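You operate a simulated robot arm through the tools that you are given. There is no shell and no other tool. Be economical: measure what you need, move in short steps, check, and stop when the job is done.

You run a simulated robot arm. Do the job below in one go: nothing can be reset, and whatever is moved stays where it is left.

TASK
Sort the orange and brown offcuts into the bins by length, push the teal bin back, drop the red bar.
Fine: each lies flat in the bin that bears its figure; the bar comes down last; the cream offcut stays.

Only the result counts: the job must be done as asked and must still hold three seconds after the hand-in. Knocking over, shifting, dropping, spilling or breaking anything else fails it.

THE ROBOT
A 7-joint arm with a two-finger parallel gripper, fixed in place. Base frame: the origin is at the foot of the arm, x ahead of it, y to its left, z up. Readings come in m, rad, newtons and seconds.
Its first joint turns from -2.897 to 2.897 rad. Payload 1.57 kg.
The tool frame sits at the grasp point between the pads (the TCP): z along the fingers, y along the line on which they close. The tips reach 0.03 m beyond it. Largest opening 0.11 m; finger width 0.024, thickness 0.012; the body of the gripper, 0.048 by 0.112 m, starts 0.078 m behind the TCP.
Orientation is told as [roll, pitch, yaw] about the base's x, y, z axes, in that order, counted from this pose: with the fingers straight down and closing along the base's y, the tool's x points along the base's -x, its y along +y and its z along -z.

THE INTERFACE
- The arm moves only by the tool drive_tool. Its argument "steps" is a list of rows, each an object (a shift or turn left out is 0, a gripper value left out holds the last) with "slide": the shift along the tool's x, y, z in m, a list of three; "angular": the turn, a rotation vector about the tool's x, y, z in rad, a list of three; "hand": the closure in counts, from 0 (fully open) to 255 (shut). In form: [{"slide": [dx, dy, dz], "angular": [ax, ay, az], "hand": hand}, ...]. A call has 1 to 8 rows; each row is the pose to reach, as a shift and turn from the pose commanded when the call began, along the tool's axes at that moment. Each row takes 0.2 s and may step no farther than 0.05 m and 0.15 rad from the row before; otherwise, or with a gripper value out of range, the whole call is refused. A pose out of reach is approached as far as the arm can. The call stops where the force on the tool passes 90 N (or 10 N more than at its start, if that is more) or the arm is blocked; 0.2 s more then pass. Each finger travels about 0.045 m/s and halts on what it meets, pressing with about 27 N; the grip force reading is that of the motor and also rises with nothing between the fingers. The clock runs only during rows and for 0.2 s after the last one: add rows that repeat a pose to give the fingers time. The reply holds the time, the measured pose of the TCP, the force on the tool along the base axes, the opening and the grip force, in the units named above and with some noise, and new pictures: "pictures" is both (left out), scene, wrist or none.
- Cameras (640 x 400 px; columns grow to the right, rows downward): "scene" is fixed at [0.2219, 0.5003, 1.5209]; the picture's right is [-0.98, -0.19, 0.00], its down [-0.11, 0.56, -0.82] and it looks along [0.16, -0.81, -0.57] (base axes); focal length 374 px, centre (320, 200). "wrist" rides on the gripper at [0.07, 0.016, -0.141] in the tool frame; the picture's right is [-0.23, 0.97, 0.00], its down [-0.86, -0.20, -0.48] and it looks along [-0.47, -0.11, 0.88] (tool axes); focal length 222 px, centre (320, 200). There is no depth. A picture from a camera that has moved, and an enlarged one, comes with that camera's place and axes in the base frame and with its lens.
- slide_trunk(by): slides the trunk up (or, below 0, down) by that many m; the arm rides with it, the base frame stays. It gives what a move gives, with no picture.
- close_up(camera, box): a new picture of the part [left, top, right, bottom] of that camera's present view, enlarged. The clock stands still meanwhile.
- sign_off(): hands the job in; it is judged then, once.

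Go step by step. Nothing tells you positions but the pictures and the camera data: compare them with the known pose of the tool, close in by small moves and look again before you grip or let go. The budget is 120 turns and 170 pictures, counting those below and the enlarged ones. Unless the task says otherwise, let go and move clear before handing in, and close with one line.

The tools are called after "Call:" as a command line: name --argument value ..., lists and objects as JSON in quotes. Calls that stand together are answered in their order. drive_tool: Moves the arm, as the interface text tells. Its arguments: {"type":"object","properties":{"steps":{"type":"array"},"pictures":{"type":"string","enum":["both","scene","wrist","none"]}},"required":["steps"]} The other tools are called the same way: slide_trunk (by) slides the trunk up or down; close_up (camera, box) takes an enlarged picture of a part of a camera's view; sign_off () hands the job in.

At the start:

```text
time: 0.0
eef_pos: [0.4507, -0.3237, 1.0787]
orientation: [0.0, 0.0, 0.0]
ft_force: [0.1, 0.8, 0.2]
width: 0.1099
grasp_force: 0.0
trunk travel left (down, up): [-0.5, 0.09]
```

scene: 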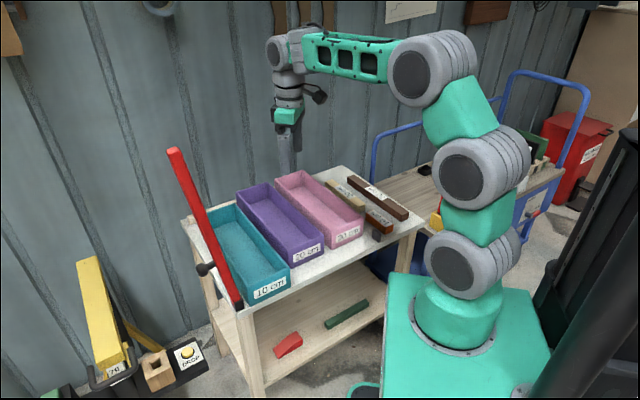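
wrist: 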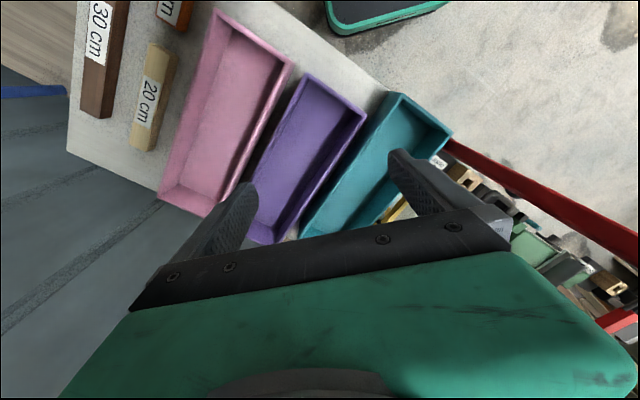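

I see a table with three bins (teal 10 cm, purple 20 cm, pink), several offcuts and a red bar at the table's edge. I'll enlarge the parts first.

Call:
close_up --camera "scene" --box '[300, 150, 440, 260]'

Call:
close_up --camera "scene" --box '[150, 140, 310, 310]'

Call:
close_up --camera "scene" --box '[60, 240, 260, 400]'

Call:
close_up --camera "wrist" --box '[60, 0, 460, 240]'

```text
3.64 times, centred on (370, 205) of scene
camera zoom: at [0.2219, 0.5003, 1.5209], right [-0.98, -0.19, 0.0], down [-0.11, 0.56, -0.82], along [0.16, -0.81, -0.57], focal length 1361 px, centre (138, 182)
```

zoom: 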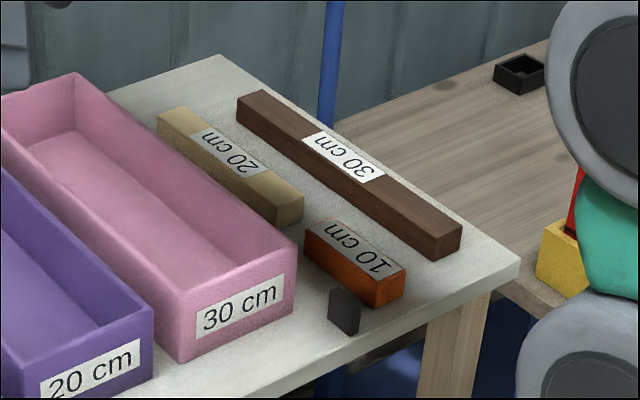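

```text
2.35 times, centred on (230, 225) of scene
camera zoom: at [0.2219, 0.5003, 1.5209], right [-0.98, -0.19, 0.0], down [-0.11, 0.56, -0.82], along [0.16, -0.81, -0.57], focal length 881 px, centre (532, 141)
```

zoom: 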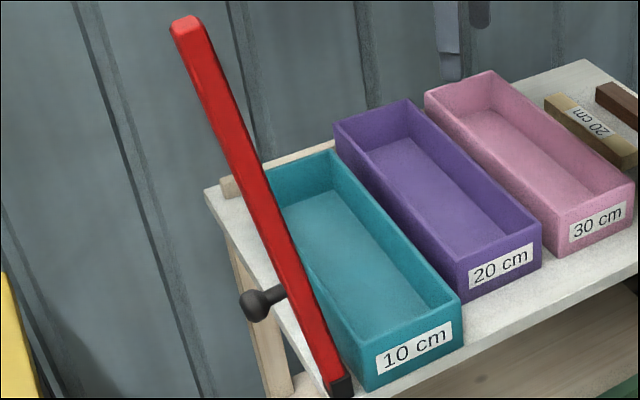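

```text
2.50 times, centred on (160, 320) of scene
camera zoom: at [0.2219, 0.5003, 1.5209], right [-0.98, -0.19, 0.0], down [-0.11, 0.56, -0.82], along [0.16, -0.81, -0.57], focal length 936 px, centre (720, -100)
```

zoom: 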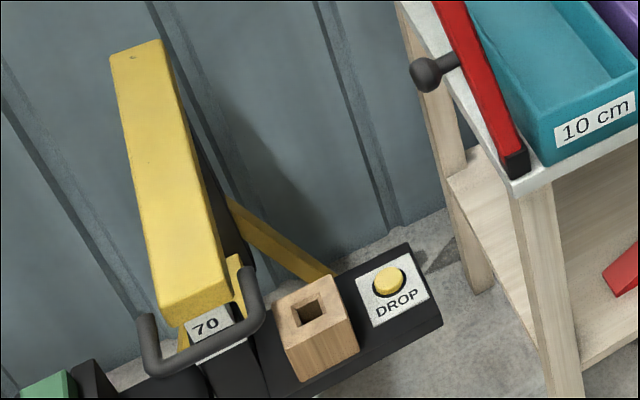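

```text
1.60 times, centred on (260, 120) of wrist
camera zoom: at [0.381, -0.306, 1.2202], right [0.23, 0.97, 0.0], down [0.86, -0.2, 0.48], along [0.47, -0.11, -0.88], focal length 355 px, centre (416, 328)
```

zoom: 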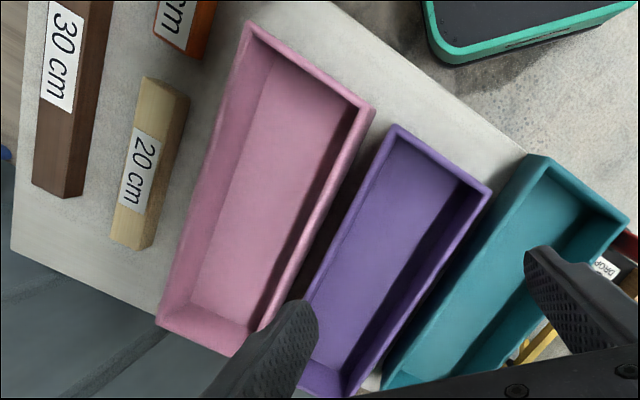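

Triangulating both cameras puts the bin tops at z≈0.835. The table is turned about 45°, and the red bar stands almost vertical at its front-left corner near (0.55, -0.08). I'll turn the tool to match the table and move above the offcuts.

Call:
drive_tool --steps '[{"slide": [0.03, -0.016, 0], "angular": [0, 0, 0.098]}, {"slide": [0.06, -0.032, 0], "angular": [0, 0, 0.196]}, {"slide": [0.09, -0.048, 0], "angular": [0, 0, 0.294]}, {"slide": [0.12, -0.064, 0], "angular": [0, 0, 0.392]}, {"slide": [0.15, -0.08, 0], "angular": [0, 0, 0.49]}, {"slide": [0.18, -0.096, 0], "angular": [0, 0, 0.588]}, {"slide": [0.21, -0.112, 0], "angular": [0, 0, 0.686]}, {"slide": [0.24, -0.126, 0], "angular": [0, 0, 0.785]}]'

```text
time: 1.8
eef_pos: [0.2092, -0.4478, 1.0783]
orientation: [0.0, -0.001, -0.787]
ft_force: [-0.2, -0.3, -0.7]
width: 0.11
grasp_force: 0.1
trunk travel left (down, up): [-0.5, 0.09]
camera wrist: at [0.1726, -0.3879, 1.2196], right [0.85, 0.53, 0.0], down [0.46, -0.75, 0.48], along [0.25, -0.41, -0.88], focal length 222 px, centre (320, 200)
```

scene: 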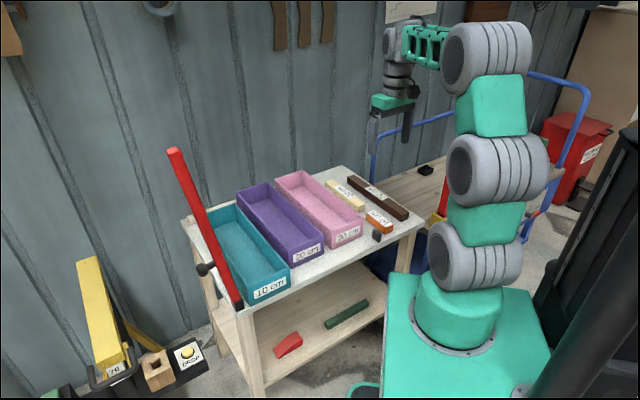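
wrist: 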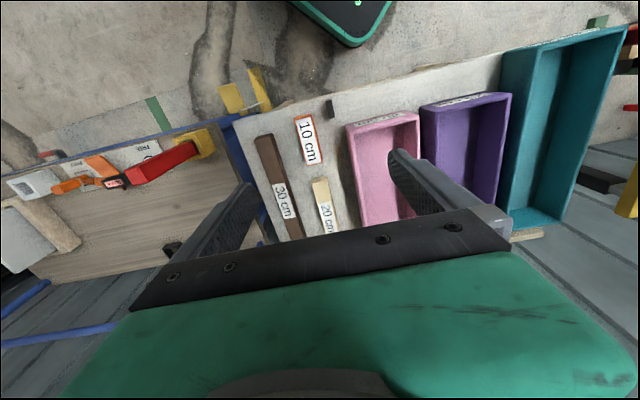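

The offcuts are below and left; the bar is out of view to the right. I'll zoom in for measurements.

Call:
close_up --camera "wrist" --box '[220, 60, 430, 240]'

Call:
close_up --camera "wrist" --box '[410, 10, 640, 250]'

```text
2.22 times, centred on (325, 150) of wrist
camera zoom: at [0.1726, -0.3879, 1.2196], right [0.85, 0.53, 0.0], down [0.46, -0.75, 0.48], along [0.25, -0.41, -0.88], focal length 494 px, centre (309, 311)
```

zoom: 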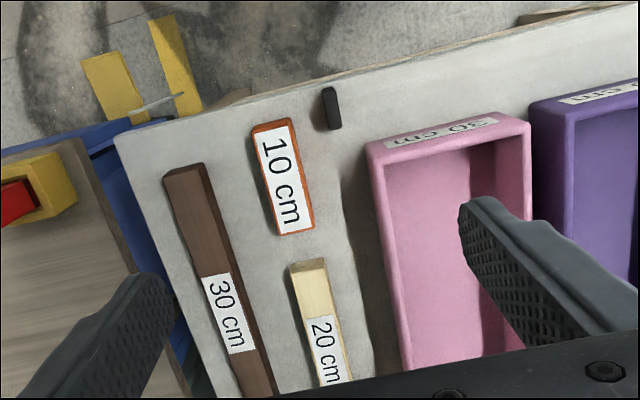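

```text
1.67 times, centred on (525, 130) of wrist
camera zoom: at [0.1726, -0.3879, 1.2196], right [0.85, 0.53, 0.0], down [0.46, -0.75, 0.48], along [0.25, -0.41, -0.88], focal length 370 px, centre (-22, 317)
```

zoom: 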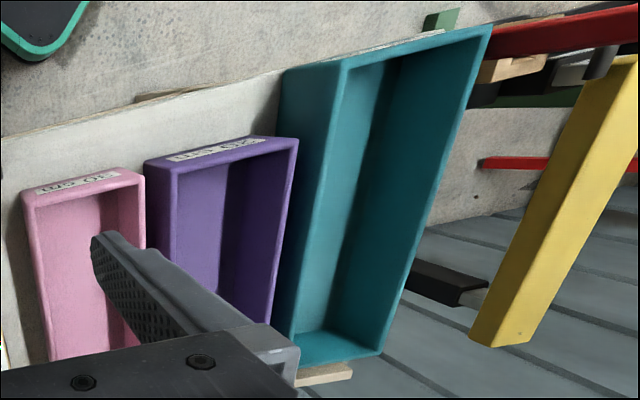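

Orange's centre is near (0.210, -0.492) and its top near z 0.778; brown and cream run parallel to it. I'll move above orange, half-close the hand and come down part way.

Call:
drive_tool --steps '[{"slide": [-0.016, -0.015, 0.02], "hand": 93}, {"slide": [-0.032, -0.031, 0.05], "hand": 93}, {"slide": [-0.032, -0.031, 0.09], "hand": 93}, {"slide": [-0.032, -0.031, 0.13], "hand": 93}, {"slide": [-0.032, -0.031, 0.17], "hand": 93}, {"slide": [-0.032, -0.031, 0.2], "hand": 93}]'

```text
time: 3.2
eef_pos: [0.2095, -0.493, 0.8788]
orientation: [0.001, 0.001, -0.785]
ft_force: [0.1, 0.4, -0.3]
width: 0.0699
grasp_force: 0.0
trunk travel left (down, up): [-0.5, 0.09]
camera wrist: at [0.1729, -0.4322, 1.02], right [0.85, 0.53, 0.0], down [0.46, -0.75, 0.48], along [0.25, -0.41, -0.88], focal length 222 px, centre (320, 200)
```

scene: 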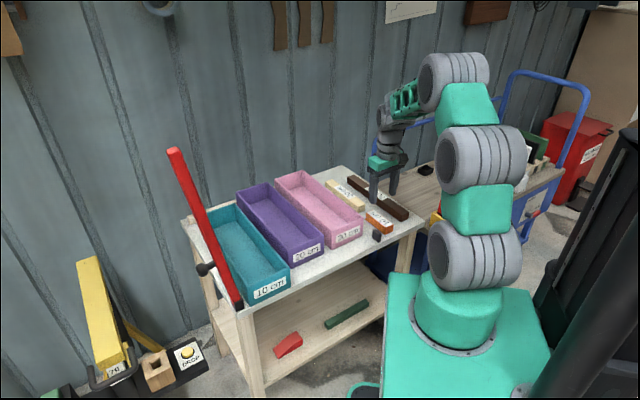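
wrist: 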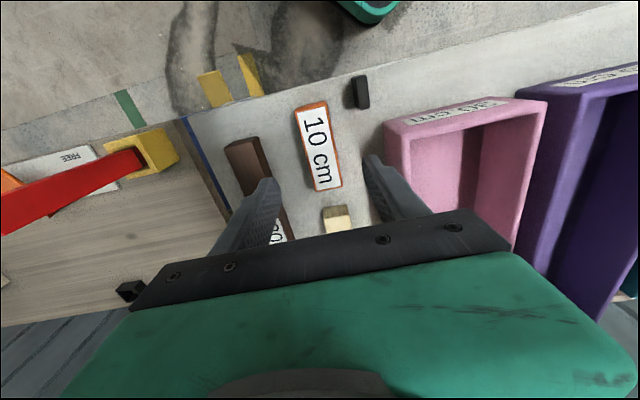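

The tool is centred over orange to within about 5 mm. I'll descend closer.

Call:
drive_tool --steps '[{"slide": [0, 0, 0.035]}, {"slide": [0, 0, 0.07]}]'

Call:
close_up --camera "scene" --box '[340, 150, 440, 250]'

```text
time: 3.8
eef_pos: [0.2116, -0.4957, 0.8088]
orientation: [0.0, 0.0, -0.785]
ft_force: [-0.7, 0.6, 0.2]
width: 0.0701
grasp_force: 0.0
trunk travel left (down, up): [-0.5, 0.09]
camera wrist: at [0.1738, -0.434, 0.9505], right [0.85, 0.53, 0.0], down [0.46, -0.75, 0.48], along [0.25, -0.41, -0.88], focal length 222 px, centre (320, 200)
```

scene: 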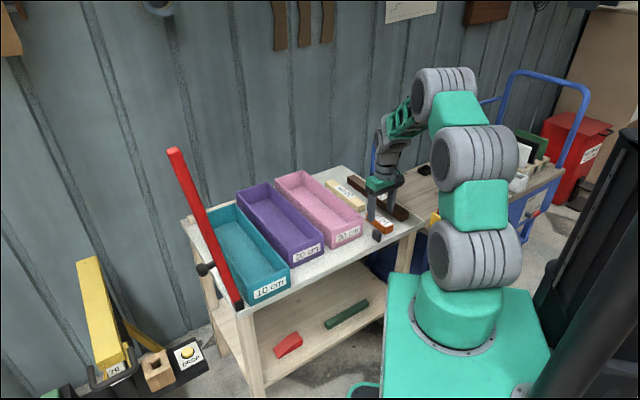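
wrist: 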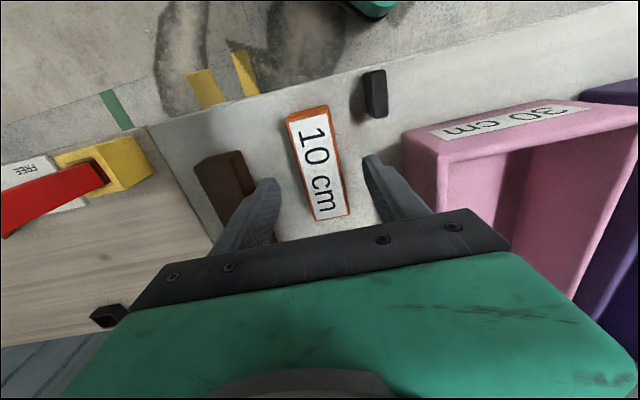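

```text
4.00 times, centred on (390, 200) of scene
camera zoom: at [0.2219, 0.5003, 1.5209], right [-0.98, -0.19, 0.0], down [-0.11, 0.56, -0.82], along [0.16, -0.81, -0.57], focal length 1497 px, centre (40, 200)
```

zoom: 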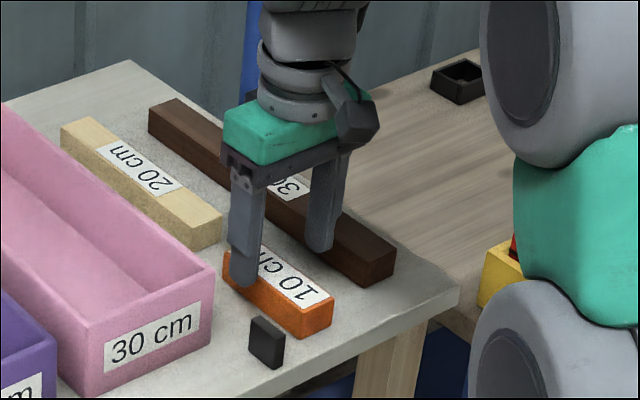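

The tool is about 1 cm too far out along orange, so I'll pull back 1 cm and descend to just above the table.

Call:
drive_tool --steps '[{"slide": [0.01, 0, 0.01]}, {"slide": [0.01, 0, 0.021]}]'

Call:
close_up --camera "scene" --box '[350, 180, 420, 250]'

```text
time: 4.4
eef_pos: [0.2037, -0.4865, 0.7879]
orientation: [0.001, -0.002, -0.785]
ft_force: [0.4, 0.8, 0.4]
width: 0.0699
grasp_force: 0.1
trunk travel left (down, up): [-0.5, 0.09]
camera wrist: at [0.1664, -0.4255, 0.9291], right [0.85, 0.53, 0.0], down [0.46, -0.75, 0.48], along [0.25, -0.41, -0.88], focal length 222 px, centre (320, 200)
```

scene: 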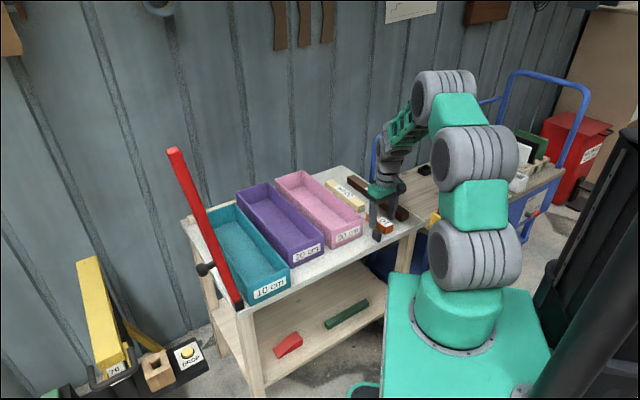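
wrist: 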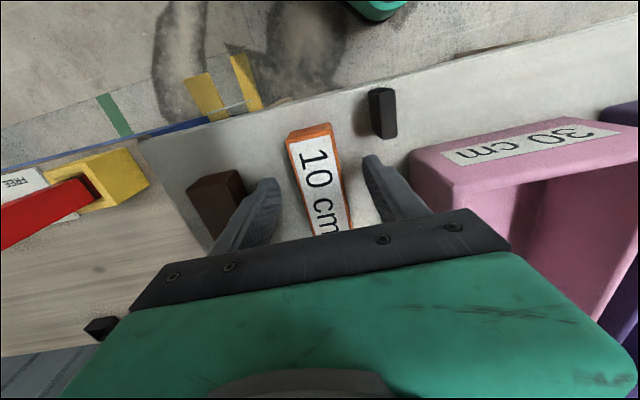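

```text
5.71 times, centred on (385, 215) of scene
camera zoom: at [0.2219, 0.5003, 1.5209], right [-0.98, -0.19, 0.0], down [-0.11, 0.56, -0.82], along [0.16, -0.81, -0.57], focal length 2139 px, centre (-51, 114)
```

zoom: 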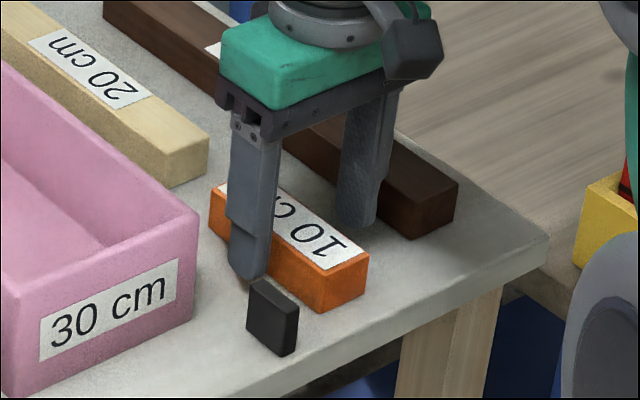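

The tips now straddle orange just above the table. I'll close the hand.

Call:
drive_tool --steps '[{"slide": [0, 0, 0.004], "hand": 93}, {"slide": [0, 0, 0.004], "hand": 255}, {"slide": [0, 0, 0.004], "hand": 255}, {"slide": [0, 0, 0.004], "hand": 255}, {"slide": [0, 0, 0.004], "hand": 255}]' --pictures "wrist"

```text
time: 5.6
eef_pos: [0.204, -0.4867, 0.7818]
orientation: [0.001, -0.001, -0.786]
ft_force: [0.1, 0.6, -0.5]
width: 0.0352
grasp_force: 27.5
trunk travel left (down, up): [-0.5, 0.09]
camera wrist: at [0.1665, -0.4254, 0.9248], right [0.85, 0.53, 0.0], down [0.46, -0.75, 0.48], along [0.25, -0.41, -0.88], focal length 222 px, centre (320, 200)
```

wrist: 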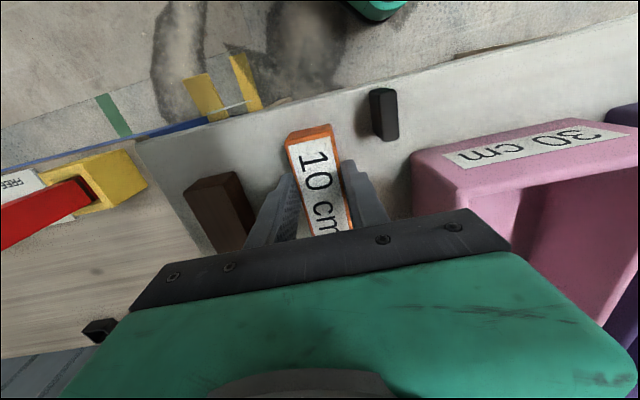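

Orange is gripped at width 0.035. I'll lift it and carry it sideways toward the teal bin, staying clear of the bins and the red bar.

Call:
drive_tool --steps '[{"slide": [0, 0, -0.05]}, {"slide": [0, 0, -0.1]}, {"slide": [0, 0, -0.15]}, {"slide": [0, 0, -0.19]}, {"slide": [0, 0.04, -0.2]}, {"slide": [0, 0.08, -0.2]}, {"slide": [0, 0.12, -0.2]}, {"slide": [0, 0.16, -0.2]}]' --pictures "none"

Call:
drive_tool --steps '[{"slide": [0, 0.04, 0]}, {"slide": [0, 0.08, 0]}, {"slide": [0, 0.12, 0]}, {"slide": [0, 0.16, 0]}, {"slide": [0, 0.2, 0]}, {"slide": [0, 0.24, 0]}, {"slide": [0, 0.265, 0]}]'

```text
time: 7.4
eef_pos: [0.3171, -0.3728, 0.9834]
orientation: [0.0, -0.001, -0.786]
ft_force: [0.5, 0.1, 0.2]
width: 0.0353
grasp_force: 27.6
trunk travel left (down, up): [-0.5, 0.09]
```

```text
time: 9.0
eef_pos: [0.5059, -0.1846, 0.9844]
orientation: [-0.001, 0.001, -0.783]
ft_force: [0.5, 0.8, -0.5]
width: 0.0352
grasp_force: 26.7
trunk travel left (down, up): [-0.5, 0.09]
camera wrist: at [0.4682, -0.1233, 1.1259], right [0.85, 0.53, 0.0], down [0.46, -0.75, 0.48], along [0.25, -0.41, -0.88], focal length 222 px, centre (320, 200)
```

scene: 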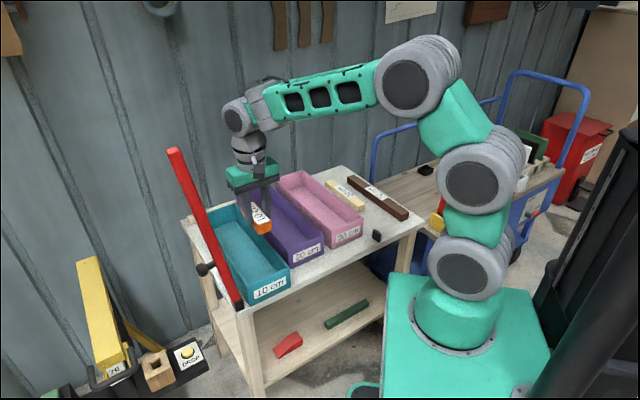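
wrist: 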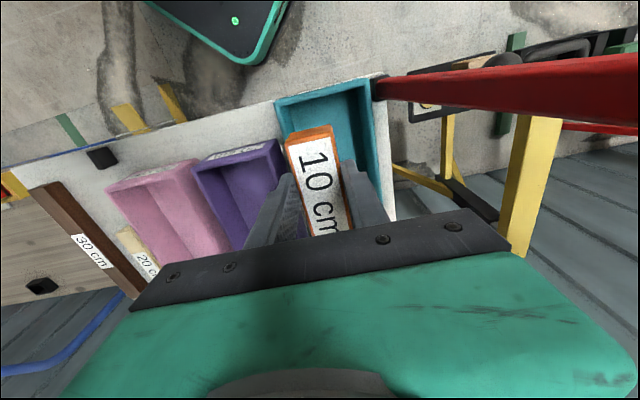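

The teal bin's near end is around u≈0.432 and v≈-0.238 along the table axes. I'll shift to the bin's centreline, come down to just above the rim and look.

Call:
drive_tool --steps '[{"slide": [-0.025, 0.011, 0]}, {"slide": [-0.025, 0.011, 0.04]}, {"slide": [-0.025, 0.011, 0.075]}]'

Call:
close_up --camera "scene" --box '[160, 130, 320, 310]'

Call:
close_up --camera "wrist" --box '[200, 30, 480, 240]'

```text
time: 9.8
eef_pos: [0.5293, -0.1955, 0.909]
orientation: [-0.001, 0.0, -0.785]
ft_force: [0.0, 0.0, -1.6]
width: 0.0351
grasp_force: 26.8
trunk travel left (down, up): [-0.5, 0.09]
camera wrist: at [0.4923, -0.1341, 1.0502], right [0.85, 0.53, 0.0], down [0.46, -0.75, 0.48], along [0.25, -0.41, -0.88], focal length 222 px, centre (320, 200)
```

scene: 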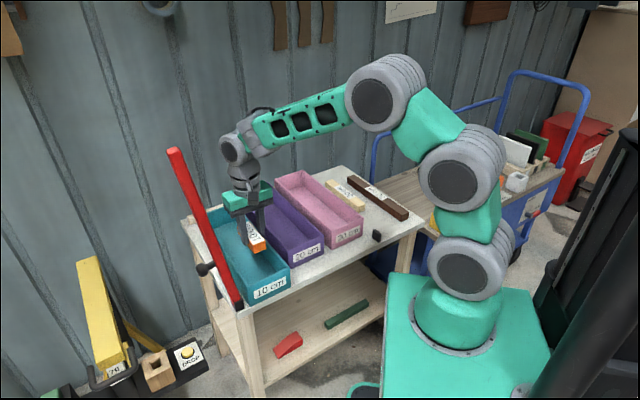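
wrist: 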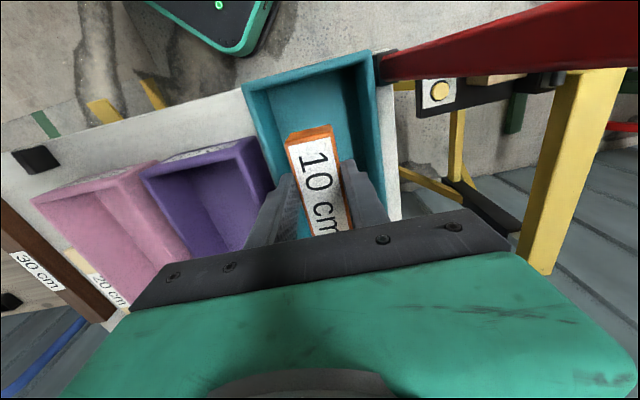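

```text
2.22 times, centred on (240, 220) of scene
camera zoom: at [0.2219, 0.5003, 1.5209], right [-0.98, -0.19, 0.0], down [-0.11, 0.56, -0.82], along [0.16, -0.81, -0.57], focal length 832 px, centre (498, 156)
```

zoom: 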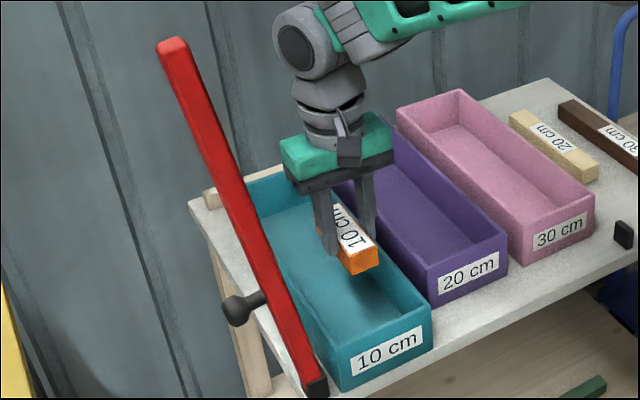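

```text
1.90 times, centred on (340, 135) of wrist
camera zoom: at [0.4923, -0.1341, 1.0502], right [0.85, 0.53, 0.0], down [0.46, -0.75, 0.48], along [0.25, -0.41, -0.88], focal length 423 px, centre (282, 324)
```

zoom: 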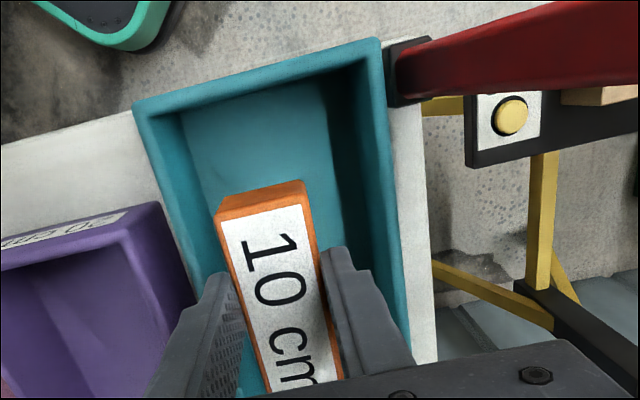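

The teal centreline is at v≈-0.242, so I need 5 mm more sideways, and then I can lower into the bin.

Call:
drive_tool --steps '[{"slide": [0, 0.005, 0.02]}, {"slide": [0, 0.005, 0.05]}, {"slide": [0, 0.005, 0.08]}, {"slide": [0, 0.005, 0.105]}]'

Call:
close_up --camera "scene" --box '[190, 170, 310, 310]'

```text
time: 10.8
eef_pos: [0.5333, -0.1922, 0.8039]
orientation: [0.001, 0.0, -0.786]
ft_force: [0.4, 0.1, -0.3]
width: 0.0353
grasp_force: 27.2
trunk travel left (down, up): [-0.5, 0.09]
camera wrist: at [0.4961, -0.1306, 0.9458], right [0.85, 0.53, 0.0], down [0.46, -0.75, 0.48], along [0.25, -0.41, -0.88], focal length 222 px, centre (320, 200)
```

scene: 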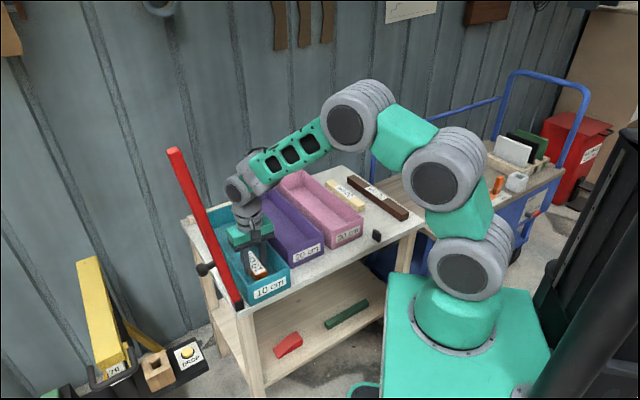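
wrist: 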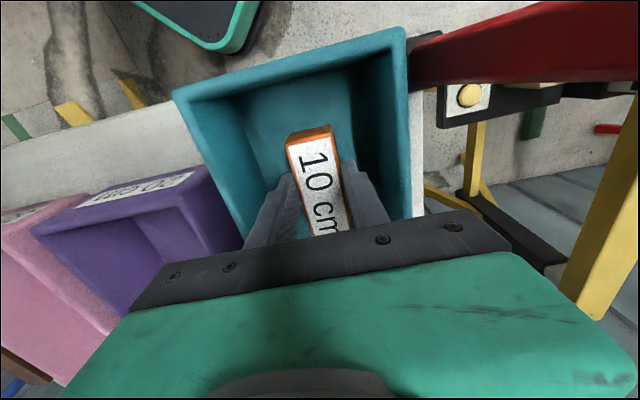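

```text
2.86 times, centred on (250, 240) of scene
camera zoom: at [0.2219, 0.5003, 1.5209], right [-0.98, -0.19, 0.0], down [-0.11, 0.56, -0.82], along [0.16, -0.81, -0.57], focal length 1069 px, centre (520, 86)
```

zoom: 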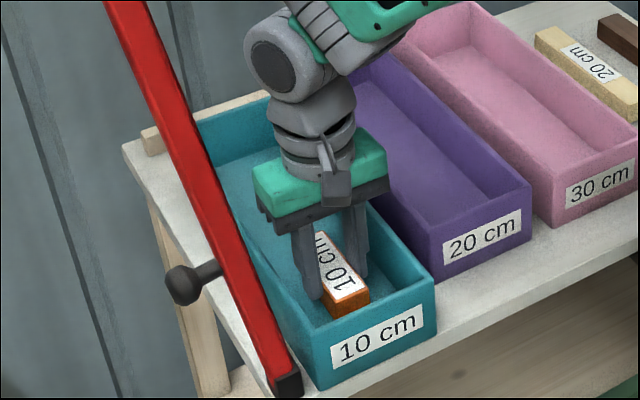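

It's well centred. I'll lower it in small steps until it touches the bin floor.

Call:
drive_tool --steps '[{"slide": [0, 0, 0.006]}, {"slide": [0, 0, 0.01]}, {"slide": [0, 0, 0.012]}, {"slide": [0, 0, 0.014]}]' --pictures "none"

```text
time: 11.8
eef_pos: [0.535, -0.1917, 0.7916]
orientation: [0.0, -0.003, -0.784]
ft_force: [-2.0, 1.3, 8.8]
width: 0.0352
grasp_force: 27.1
trunk travel left (down, up): [-0.5, 0.09]
```

Contact is felt (about 9 N), so I'll open slightly and lift out.

Call:
drive_tool --steps '[{"slide": [0, 0, -0.001], "hand": 135}, {"slide": [0, 0, -0.001], "hand": 135}, {"slide": [0, 0, -0.001], "hand": 135}, {"slide": [0, 0, -0.03], "hand": 135}, {"slide": [0, 0, -0.07], "hand": 135}, {"slide": [0, 0, -0.12], "hand": 135}]'

Call:
close_up --camera "scene" --box '[160, 130, 320, 310]'

Call:
close_up --camera "wrist" --box '[200, 30, 640, 260]'

```text
time: 13.2
eef_pos: [0.5315, -0.1942, 0.9098]
orientation: [0.0, 0.002, -0.786]
ft_force: [0.2, 0.4, -0.6]
width: 0.0519
grasp_force: 0.1
trunk travel left (down, up): [-0.5, 0.09]
camera wrist: at [0.4949, -0.1313, 1.0514], right [0.85, 0.53, 0.0], down [0.46, -0.75, 0.48], along [0.25, -0.41, -0.88], focal length 222 px, centre (320, 200)
```

scene: 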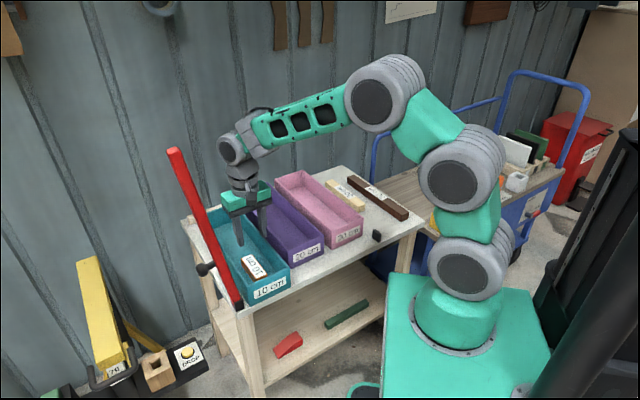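
wrist: 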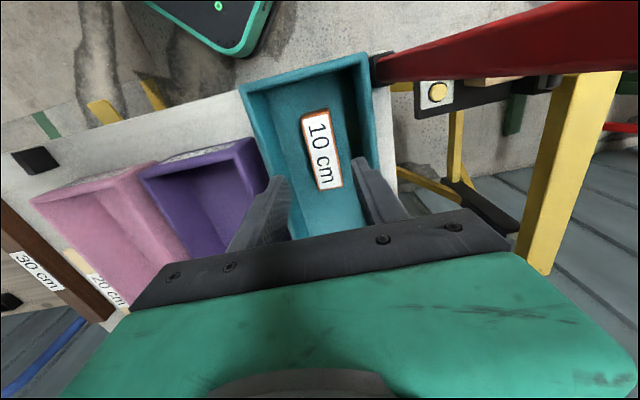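

```text
2.22 times, centred on (240, 220) of scene
camera zoom: at [0.2219, 0.5003, 1.5209], right [-0.98, -0.19, 0.0], down [-0.11, 0.56, -0.82], along [0.16, -0.81, -0.57], focal length 832 px, centre (498, 156)
```

zoom: 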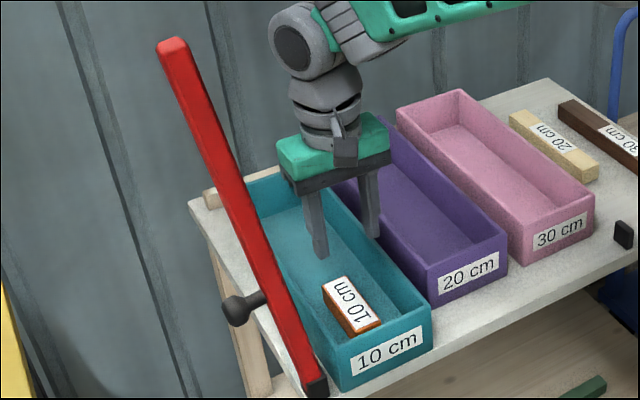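

```text
1.45 times, centred on (420, 145) of wrist
camera zoom: at [0.4949, -0.1313, 1.0514], right [0.85, 0.53, 0.0], down [0.46, -0.75, 0.48], along [0.25, -0.41, -0.88], focal length 323 px, centre (174, 280)
```

zoom: 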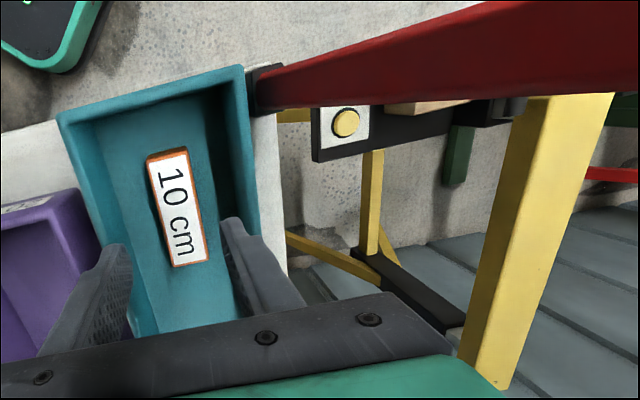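

Orange lies flat in the teal bin. The teal bin sticks out about 5 cm past the others, into the path of the bar, which should fall across the front onto the black rest. I'll shut the hand, back off over the rim and come down in front of the teal bin.

Call:
drive_tool --steps '[{"slide": [0.04, -0.002, 0], "hand": 255}, {"slide": [0.08, -0.004, 0], "hand": 255}, {"slide": [0.12, -0.004, 0], "hand": 255}, {"slide": [0.14, -0.004, 0], "hand": 255}, {"slide": [0.14, -0.004, 0.04], "hand": 255}, {"slide": [0.14, -0.004, 0.08], "hand": 255}, {"slide": [0.14, -0.004, 0.11], "hand": 255}]'

Call:
close_up --camera "scene" --box '[180, 180, 340, 320]'

```text
time: 14.8
eef_pos: [0.4331, -0.095, 0.7983]
orientation: [-0.003, -0.003, -0.784]
ft_force: [-0.3, -0.2, -0.2]
width: 0.0
grasp_force: 20.7
trunk travel left (down, up): [-0.5, 0.09]
camera wrist: at [0.3952, -0.0342, 0.9404], right [0.85, 0.53, 0.0], down [0.46, -0.75, 0.48], along [0.25, -0.41, -0.88], focal length 222 px, centre (320, 200)
```

scene: 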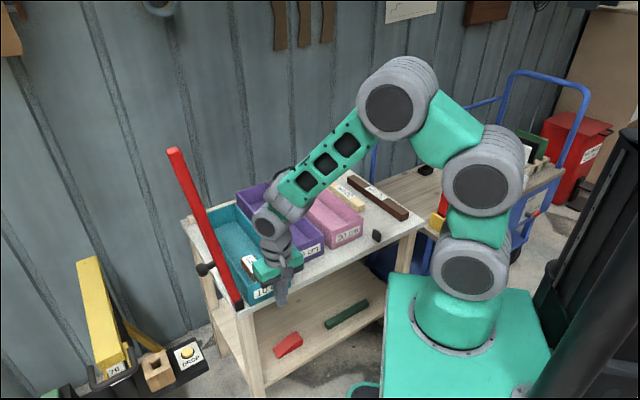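
wrist: 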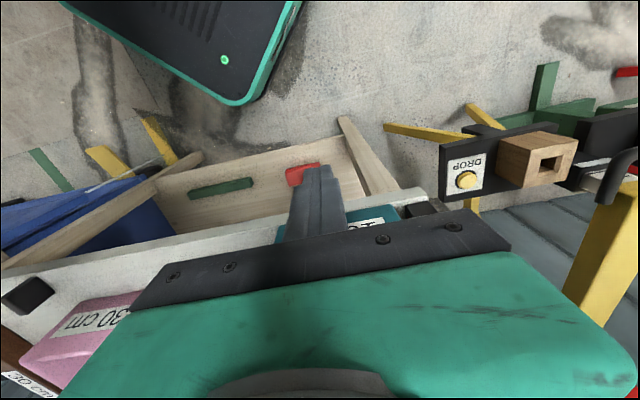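

```text
2.86 times, centred on (260, 250) of scene
camera zoom: at [0.2219, 0.5003, 1.5209], right [-0.98, -0.19, 0.0], down [-0.11, 0.56, -0.82], along [0.16, -0.81, -0.57], focal length 1069 px, centre (491, 57)
```

zoom: 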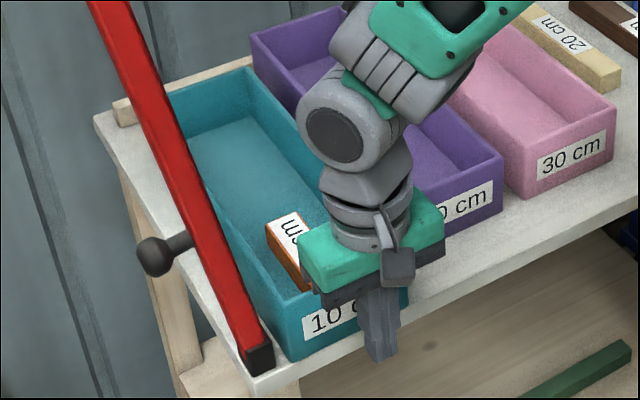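

The closed fingers are in front of the teal bin's end wall at u≈0.373. I'll push slowly along the table's depth.

Call:
drive_tool --steps '[{"slide": [-0.02, -0.003, 0]}, {"slide": [-0.035, -0.003, 0]}, {"slide": [-0.045, -0.003, 0]}, {"slide": [-0.055, -0.003, 0]}, {"slide": [-0.065, -0.003, 0]}, {"slide": [-0.075, -0.003, 0]}]'

Call:
close_up --camera "scene" --box '[180, 180, 340, 320]'

```text
time: 16.2
eef_pos: [0.4826, -0.1504, 0.7991]
orientation: [-0.001, 0.001, -0.785]
ft_force: [-0.6, 1.1, -1.0]
width: 0.0
grasp_force: 21.2
trunk travel left (down, up): [-0.5, 0.09]
camera wrist: at [0.4453, -0.0902, 0.941], right [0.85, 0.53, 0.0], down [0.46, -0.75, 0.48], along [0.25, -0.41, -0.88], focal length 222 px, centre (320, 200)
```

scene: 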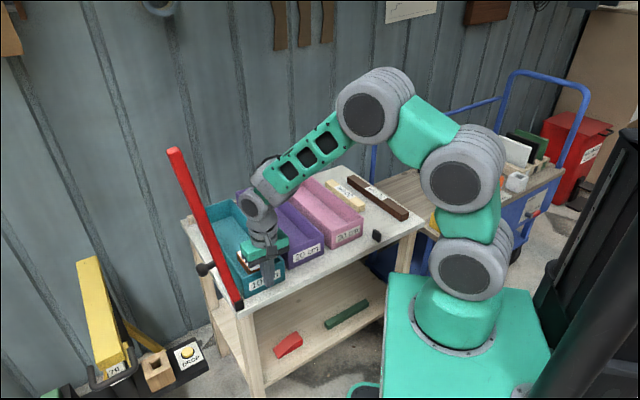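
wrist: 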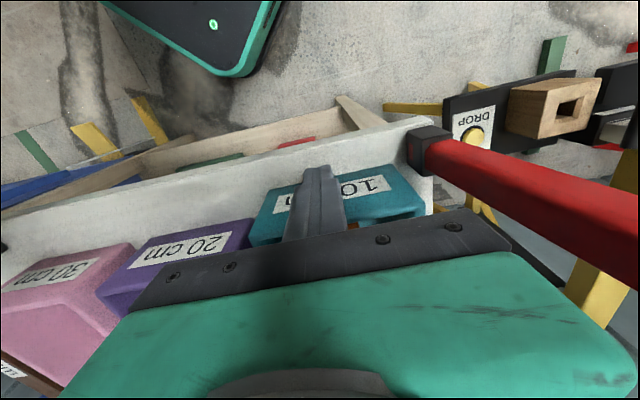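

```text
2.86 times, centred on (260, 250) of scene
camera zoom: at [0.2219, 0.5003, 1.5209], right [-0.98, -0.19, 0.0], down [-0.11, 0.56, -0.82], along [0.16, -0.81, -0.57], focal length 1069 px, centre (491, 57)
```

zoom: 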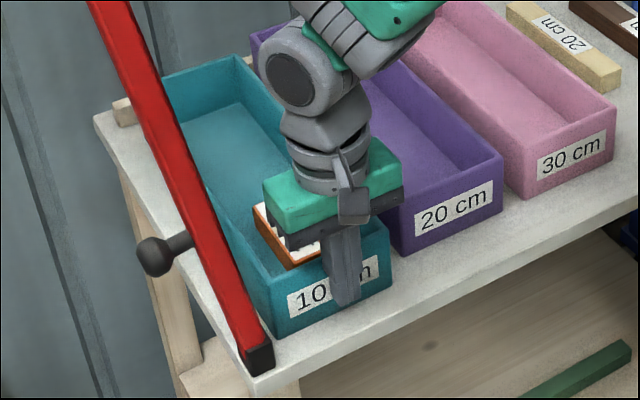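

The bin moves freely and has about 2.5 cm left to line up with the purple one. I'll continue in finer steps.

Call:
drive_tool --steps '[{"slide": [-0.006, 0, 0]}, {"slide": [-0.012, 0, 0]}, {"slide": [-0.018, 0, 0]}, {"slide": [-0.022, 0, 0]}, {"slide": [-0.025, 0, 0]}]'

Call:
close_up --camera "scene" --box '[180, 180, 340, 320]'

Call:
close_up --camera "wrist" --box '[0, 80, 480, 320]'

```text
time: 17.4
eef_pos: [0.5, -0.168, 0.8]
orientation: [0.0, 0.0, -0.785]
ft_force: [-0.6, 2.2, 0.6]
width: 0.0004
grasp_force: 21.5
trunk travel left (down, up): [-0.5, 0.09]
camera wrist: at [0.4629, -0.1072, 0.9415], right [0.85, 0.53, 0.0], down [0.46, -0.75, 0.48], along [0.25, -0.41, -0.88], focal length 222 px, centre (320, 200)
```

scene: 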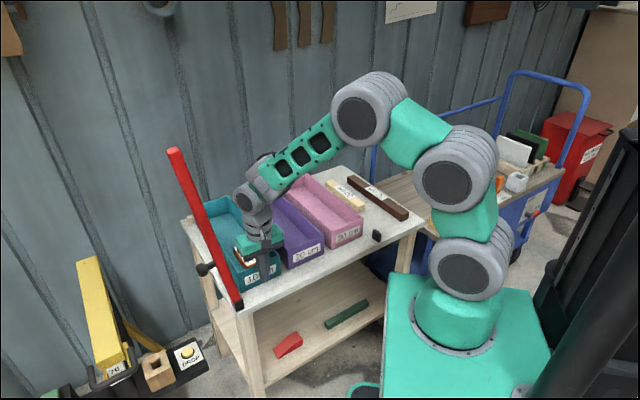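
wrist: 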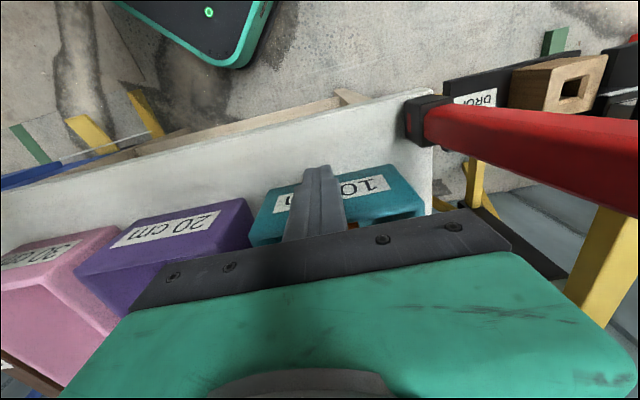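

```text
2.86 times, centred on (260, 250) of scene
camera zoom: at [0.2219, 0.5003, 1.5209], right [-0.98, -0.19, 0.0], down [-0.11, 0.56, -0.82], along [0.16, -0.81, -0.57], focal length 1069 px, centre (491, 57)
```

zoom: 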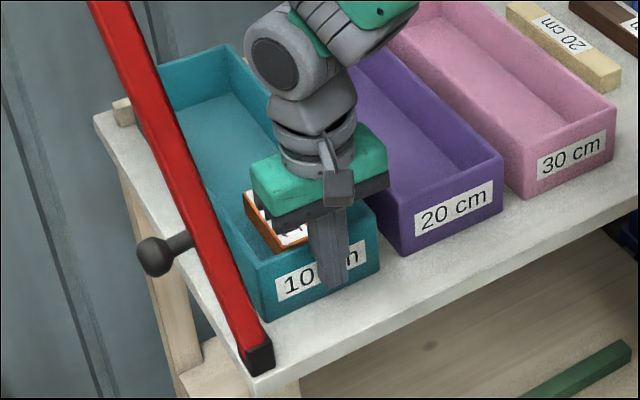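

```text
1.33 times, centred on (240, 200) of wrist
camera zoom: at [0.4629, -0.1072, 0.9415], right [0.85, 0.53, 0.0], down [0.46, -0.75, 0.48], along [0.25, -0.41, -0.88], focal length 296 px, centre (427, 200)
```

zoom: 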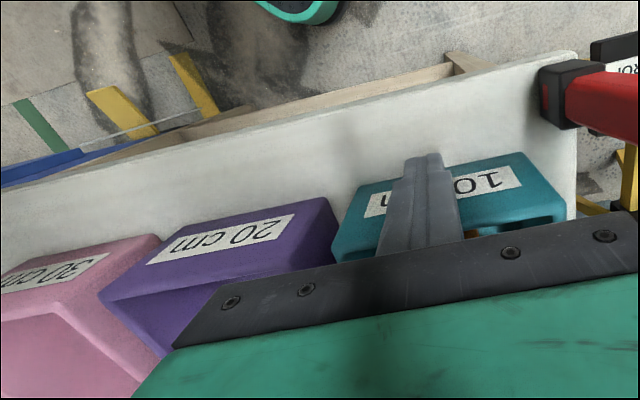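

The teal bin is within about 3 mm of the others' front line, so I'll give one last nudge and then back off.

Call:
drive_tool --steps '[{"slide": [-0.002, 0, 0]}, {"slide": [-0.004, 0, 0]}, {"slide": [-0.004, 0, 0]}, {"slide": [0.02, 0, 0]}, {"slide": [0.06, 0, 0]}, {"slide": [0.08, 0, -0.03]}, {"slide": [0.08, 0, -0.08]}, {"slide": [0.08, 0, -0.12]}]'

Call:
close_up --camera "scene" --box '[180, 160, 400, 310]'

Call:
close_up --camera "wrist" --box '[0, 30, 480, 260]'

```text
time: 19.2
eef_pos: [0.4441, -0.1116, 0.9185]
orientation: [-0.001, 0.002, -0.785]
ft_force: [0.1, -0.1, 0.2]
width: 0.0
grasp_force: 22.0
trunk travel left (down, up): [-0.5, 0.09]
camera wrist: at [0.4061, -0.0507, 1.0613], right [0.85, 0.53, 0.0], down [0.46, -0.75, 0.48], along [0.25, -0.41, -0.88], focal length 222 px, centre (320, 200)
```

scene: 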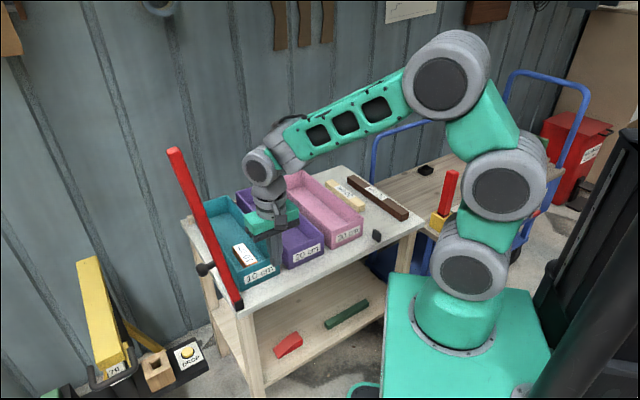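
wrist: 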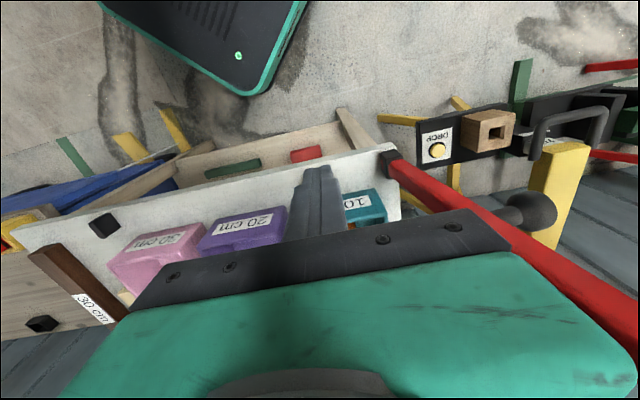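

```text
2.67 times, centred on (290, 235) of scene
camera zoom: at [0.2219, 0.5003, 1.5209], right [-0.98, -0.19, 0.0], down [-0.11, 0.56, -0.82], along [0.16, -0.81, -0.57], focal length 998 px, centre (400, 107)
```

zoom: 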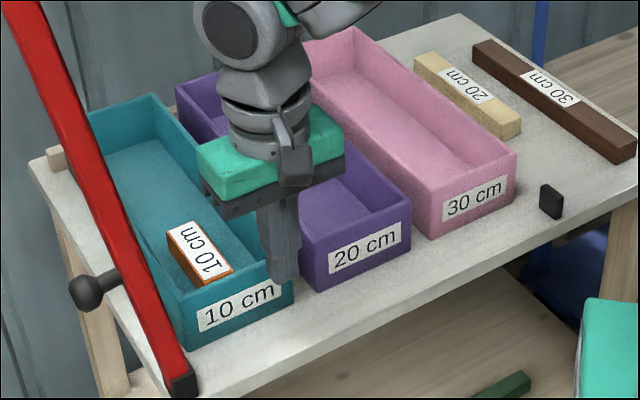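

```text
1.33 times, centred on (240, 145) of wrist
camera zoom: at [0.4061, -0.0507, 1.0613], right [0.85, 0.53, 0.0], down [0.46, -0.75, 0.48], along [0.25, -0.41, -0.88], focal length 296 px, centre (427, 273)
```

zoom: 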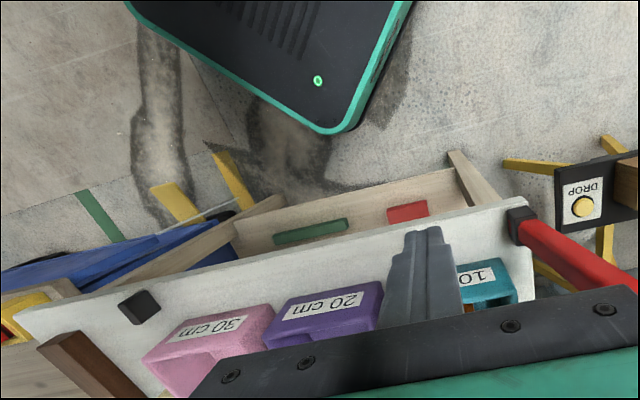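

The teal bin now looks in line with the others. Next is brown: I'll lift and travel above it, aiming to grip it about 12 cm from its near end.

Call:
drive_tool --steps '[{"slide": [0, 0, -0.04], "hand": 93}, {"slide": [0, 0, -0.08], "hand": 93}, {"slide": [0, -0.045, -0.08], "hand": 93}, {"slide": [0, -0.09, -0.08], "hand": 93}, {"slide": [0, -0.135, -0.08], "hand": 93}, {"slide": [-0.01, -0.18, -0.08], "hand": 93}, {"slide": [-0.03, -0.22, -0.08], "hand": 93}, {"slide": [-0.05, -0.26, -0.08], "hand": 93}]' --pictures "none"

Call:
drive_tool --steps '[{"slide": [-0.02, -0.04, 0]}, {"slide": [-0.04, -0.08, 0]}, {"slide": [-0.06, -0.12, 0]}, {"slide": [-0.08, -0.16, 0]}, {"slide": [-0.1, -0.2, 0]}, {"slide": [-0.125, -0.235, 0]}, {"slide": [-0.145, -0.257, 0]}]'

Call:
close_up --camera "scene" --box '[160, 140, 440, 315]'

```text
time: 21.0
eef_pos: [0.2954, -0.3328, 0.9986]
orientation: [0.0, 0.001, -0.785]
ft_force: [-0.5, -0.2, -0.9]
width: 0.0698
grasp_force: 0.0
trunk travel left (down, up): [-0.5, 0.09]
```

```text
time: 22.6
eef_pos: [0.2146, -0.618, 0.9983]
orientation: [0.0, -0.001, -0.784]
ft_force: [0.2, 0.0, 0.5]
width: 0.0697
grasp_force: 0.1
trunk travel left (down, up): [-0.5, 0.09]
camera wrist: at [0.1783, -0.5565, 1.1398], right [0.85, 0.53, 0.0], down [0.46, -0.75, 0.48], along [0.25, -0.41, -0.88], focal length 222 px, centre (320, 200)
```

scene: 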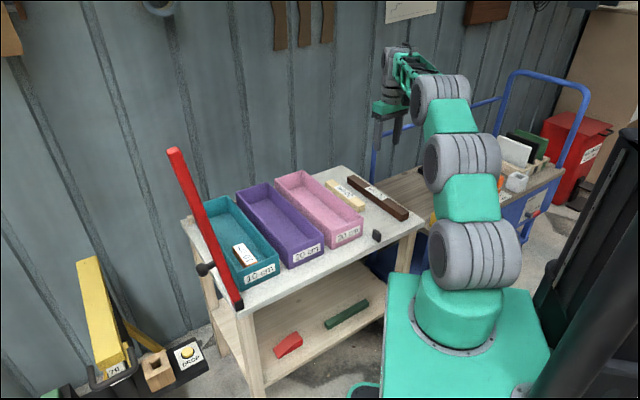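
wrist: 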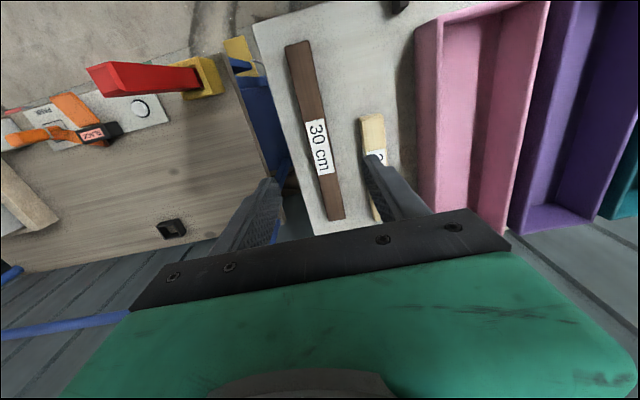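

```text
2.29 times, centred on (300, 228) of scene
camera zoom: at [0.2219, 0.5003, 1.5209], right [-0.98, -0.19, 0.0], down [-0.11, 0.56, -0.82], along [0.16, -0.81, -0.57], focal length 856 px, centre (366, 137)
```

zoom: 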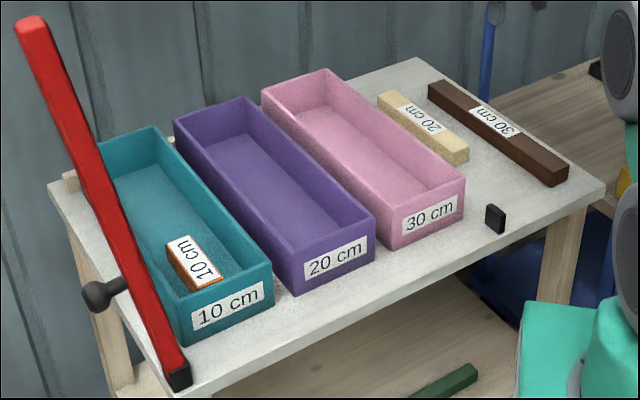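

All three bin fronts line up. The tool sits over brown's axis with good reach, so I'll descend toward it.

Call:
drive_tool --steps '[{"slide": [0, 0, 0.045]}, {"slide": [0, 0, 0.09]}, {"slide": [0, 0, 0.135]}, {"slide": [0, 0, 0.175]}]'

Call:
close_up --camera "scene" --box '[330, 130, 430, 230]'

```text
time: 23.6
eef_pos: [0.2164, -0.6168, 0.824]
orientation: [0.001, -0.002, -0.787]
ft_force: [0.5, 0.3, -0.4]
width: 0.0699
grasp_force: 0.0
trunk travel left (down, up): [-0.5, 0.09]
camera wrist: at [0.1786, -0.5545, 0.9657], right [0.85, 0.53, 0.0], down [0.46, -0.74, 0.48], along [0.25, -0.41, -0.88], focal length 222 px, centre (320, 200)
```

scene: 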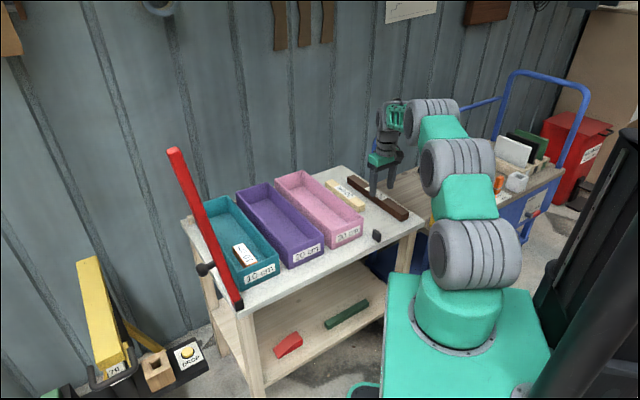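
wrist: 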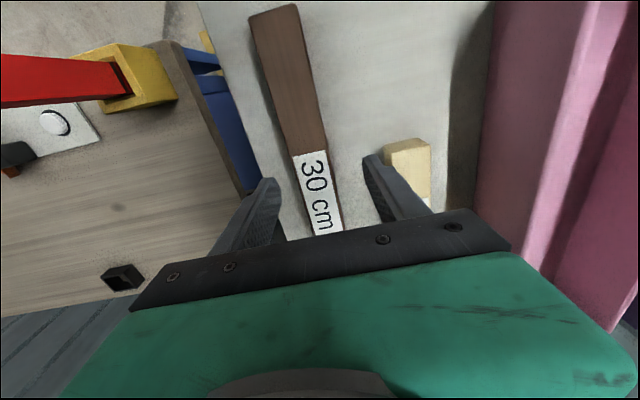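

```text
4.00 times, centred on (380, 180) of scene
camera zoom: at [0.2219, 0.5003, 1.5209], right [-0.98, -0.19, 0.0], down [-0.11, 0.56, -0.82], along [0.16, -0.81, -0.57], focal length 1497 px, centre (80, 280)
```

zoom: 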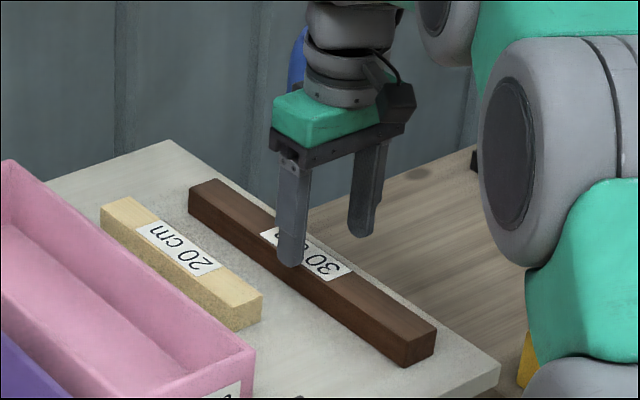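

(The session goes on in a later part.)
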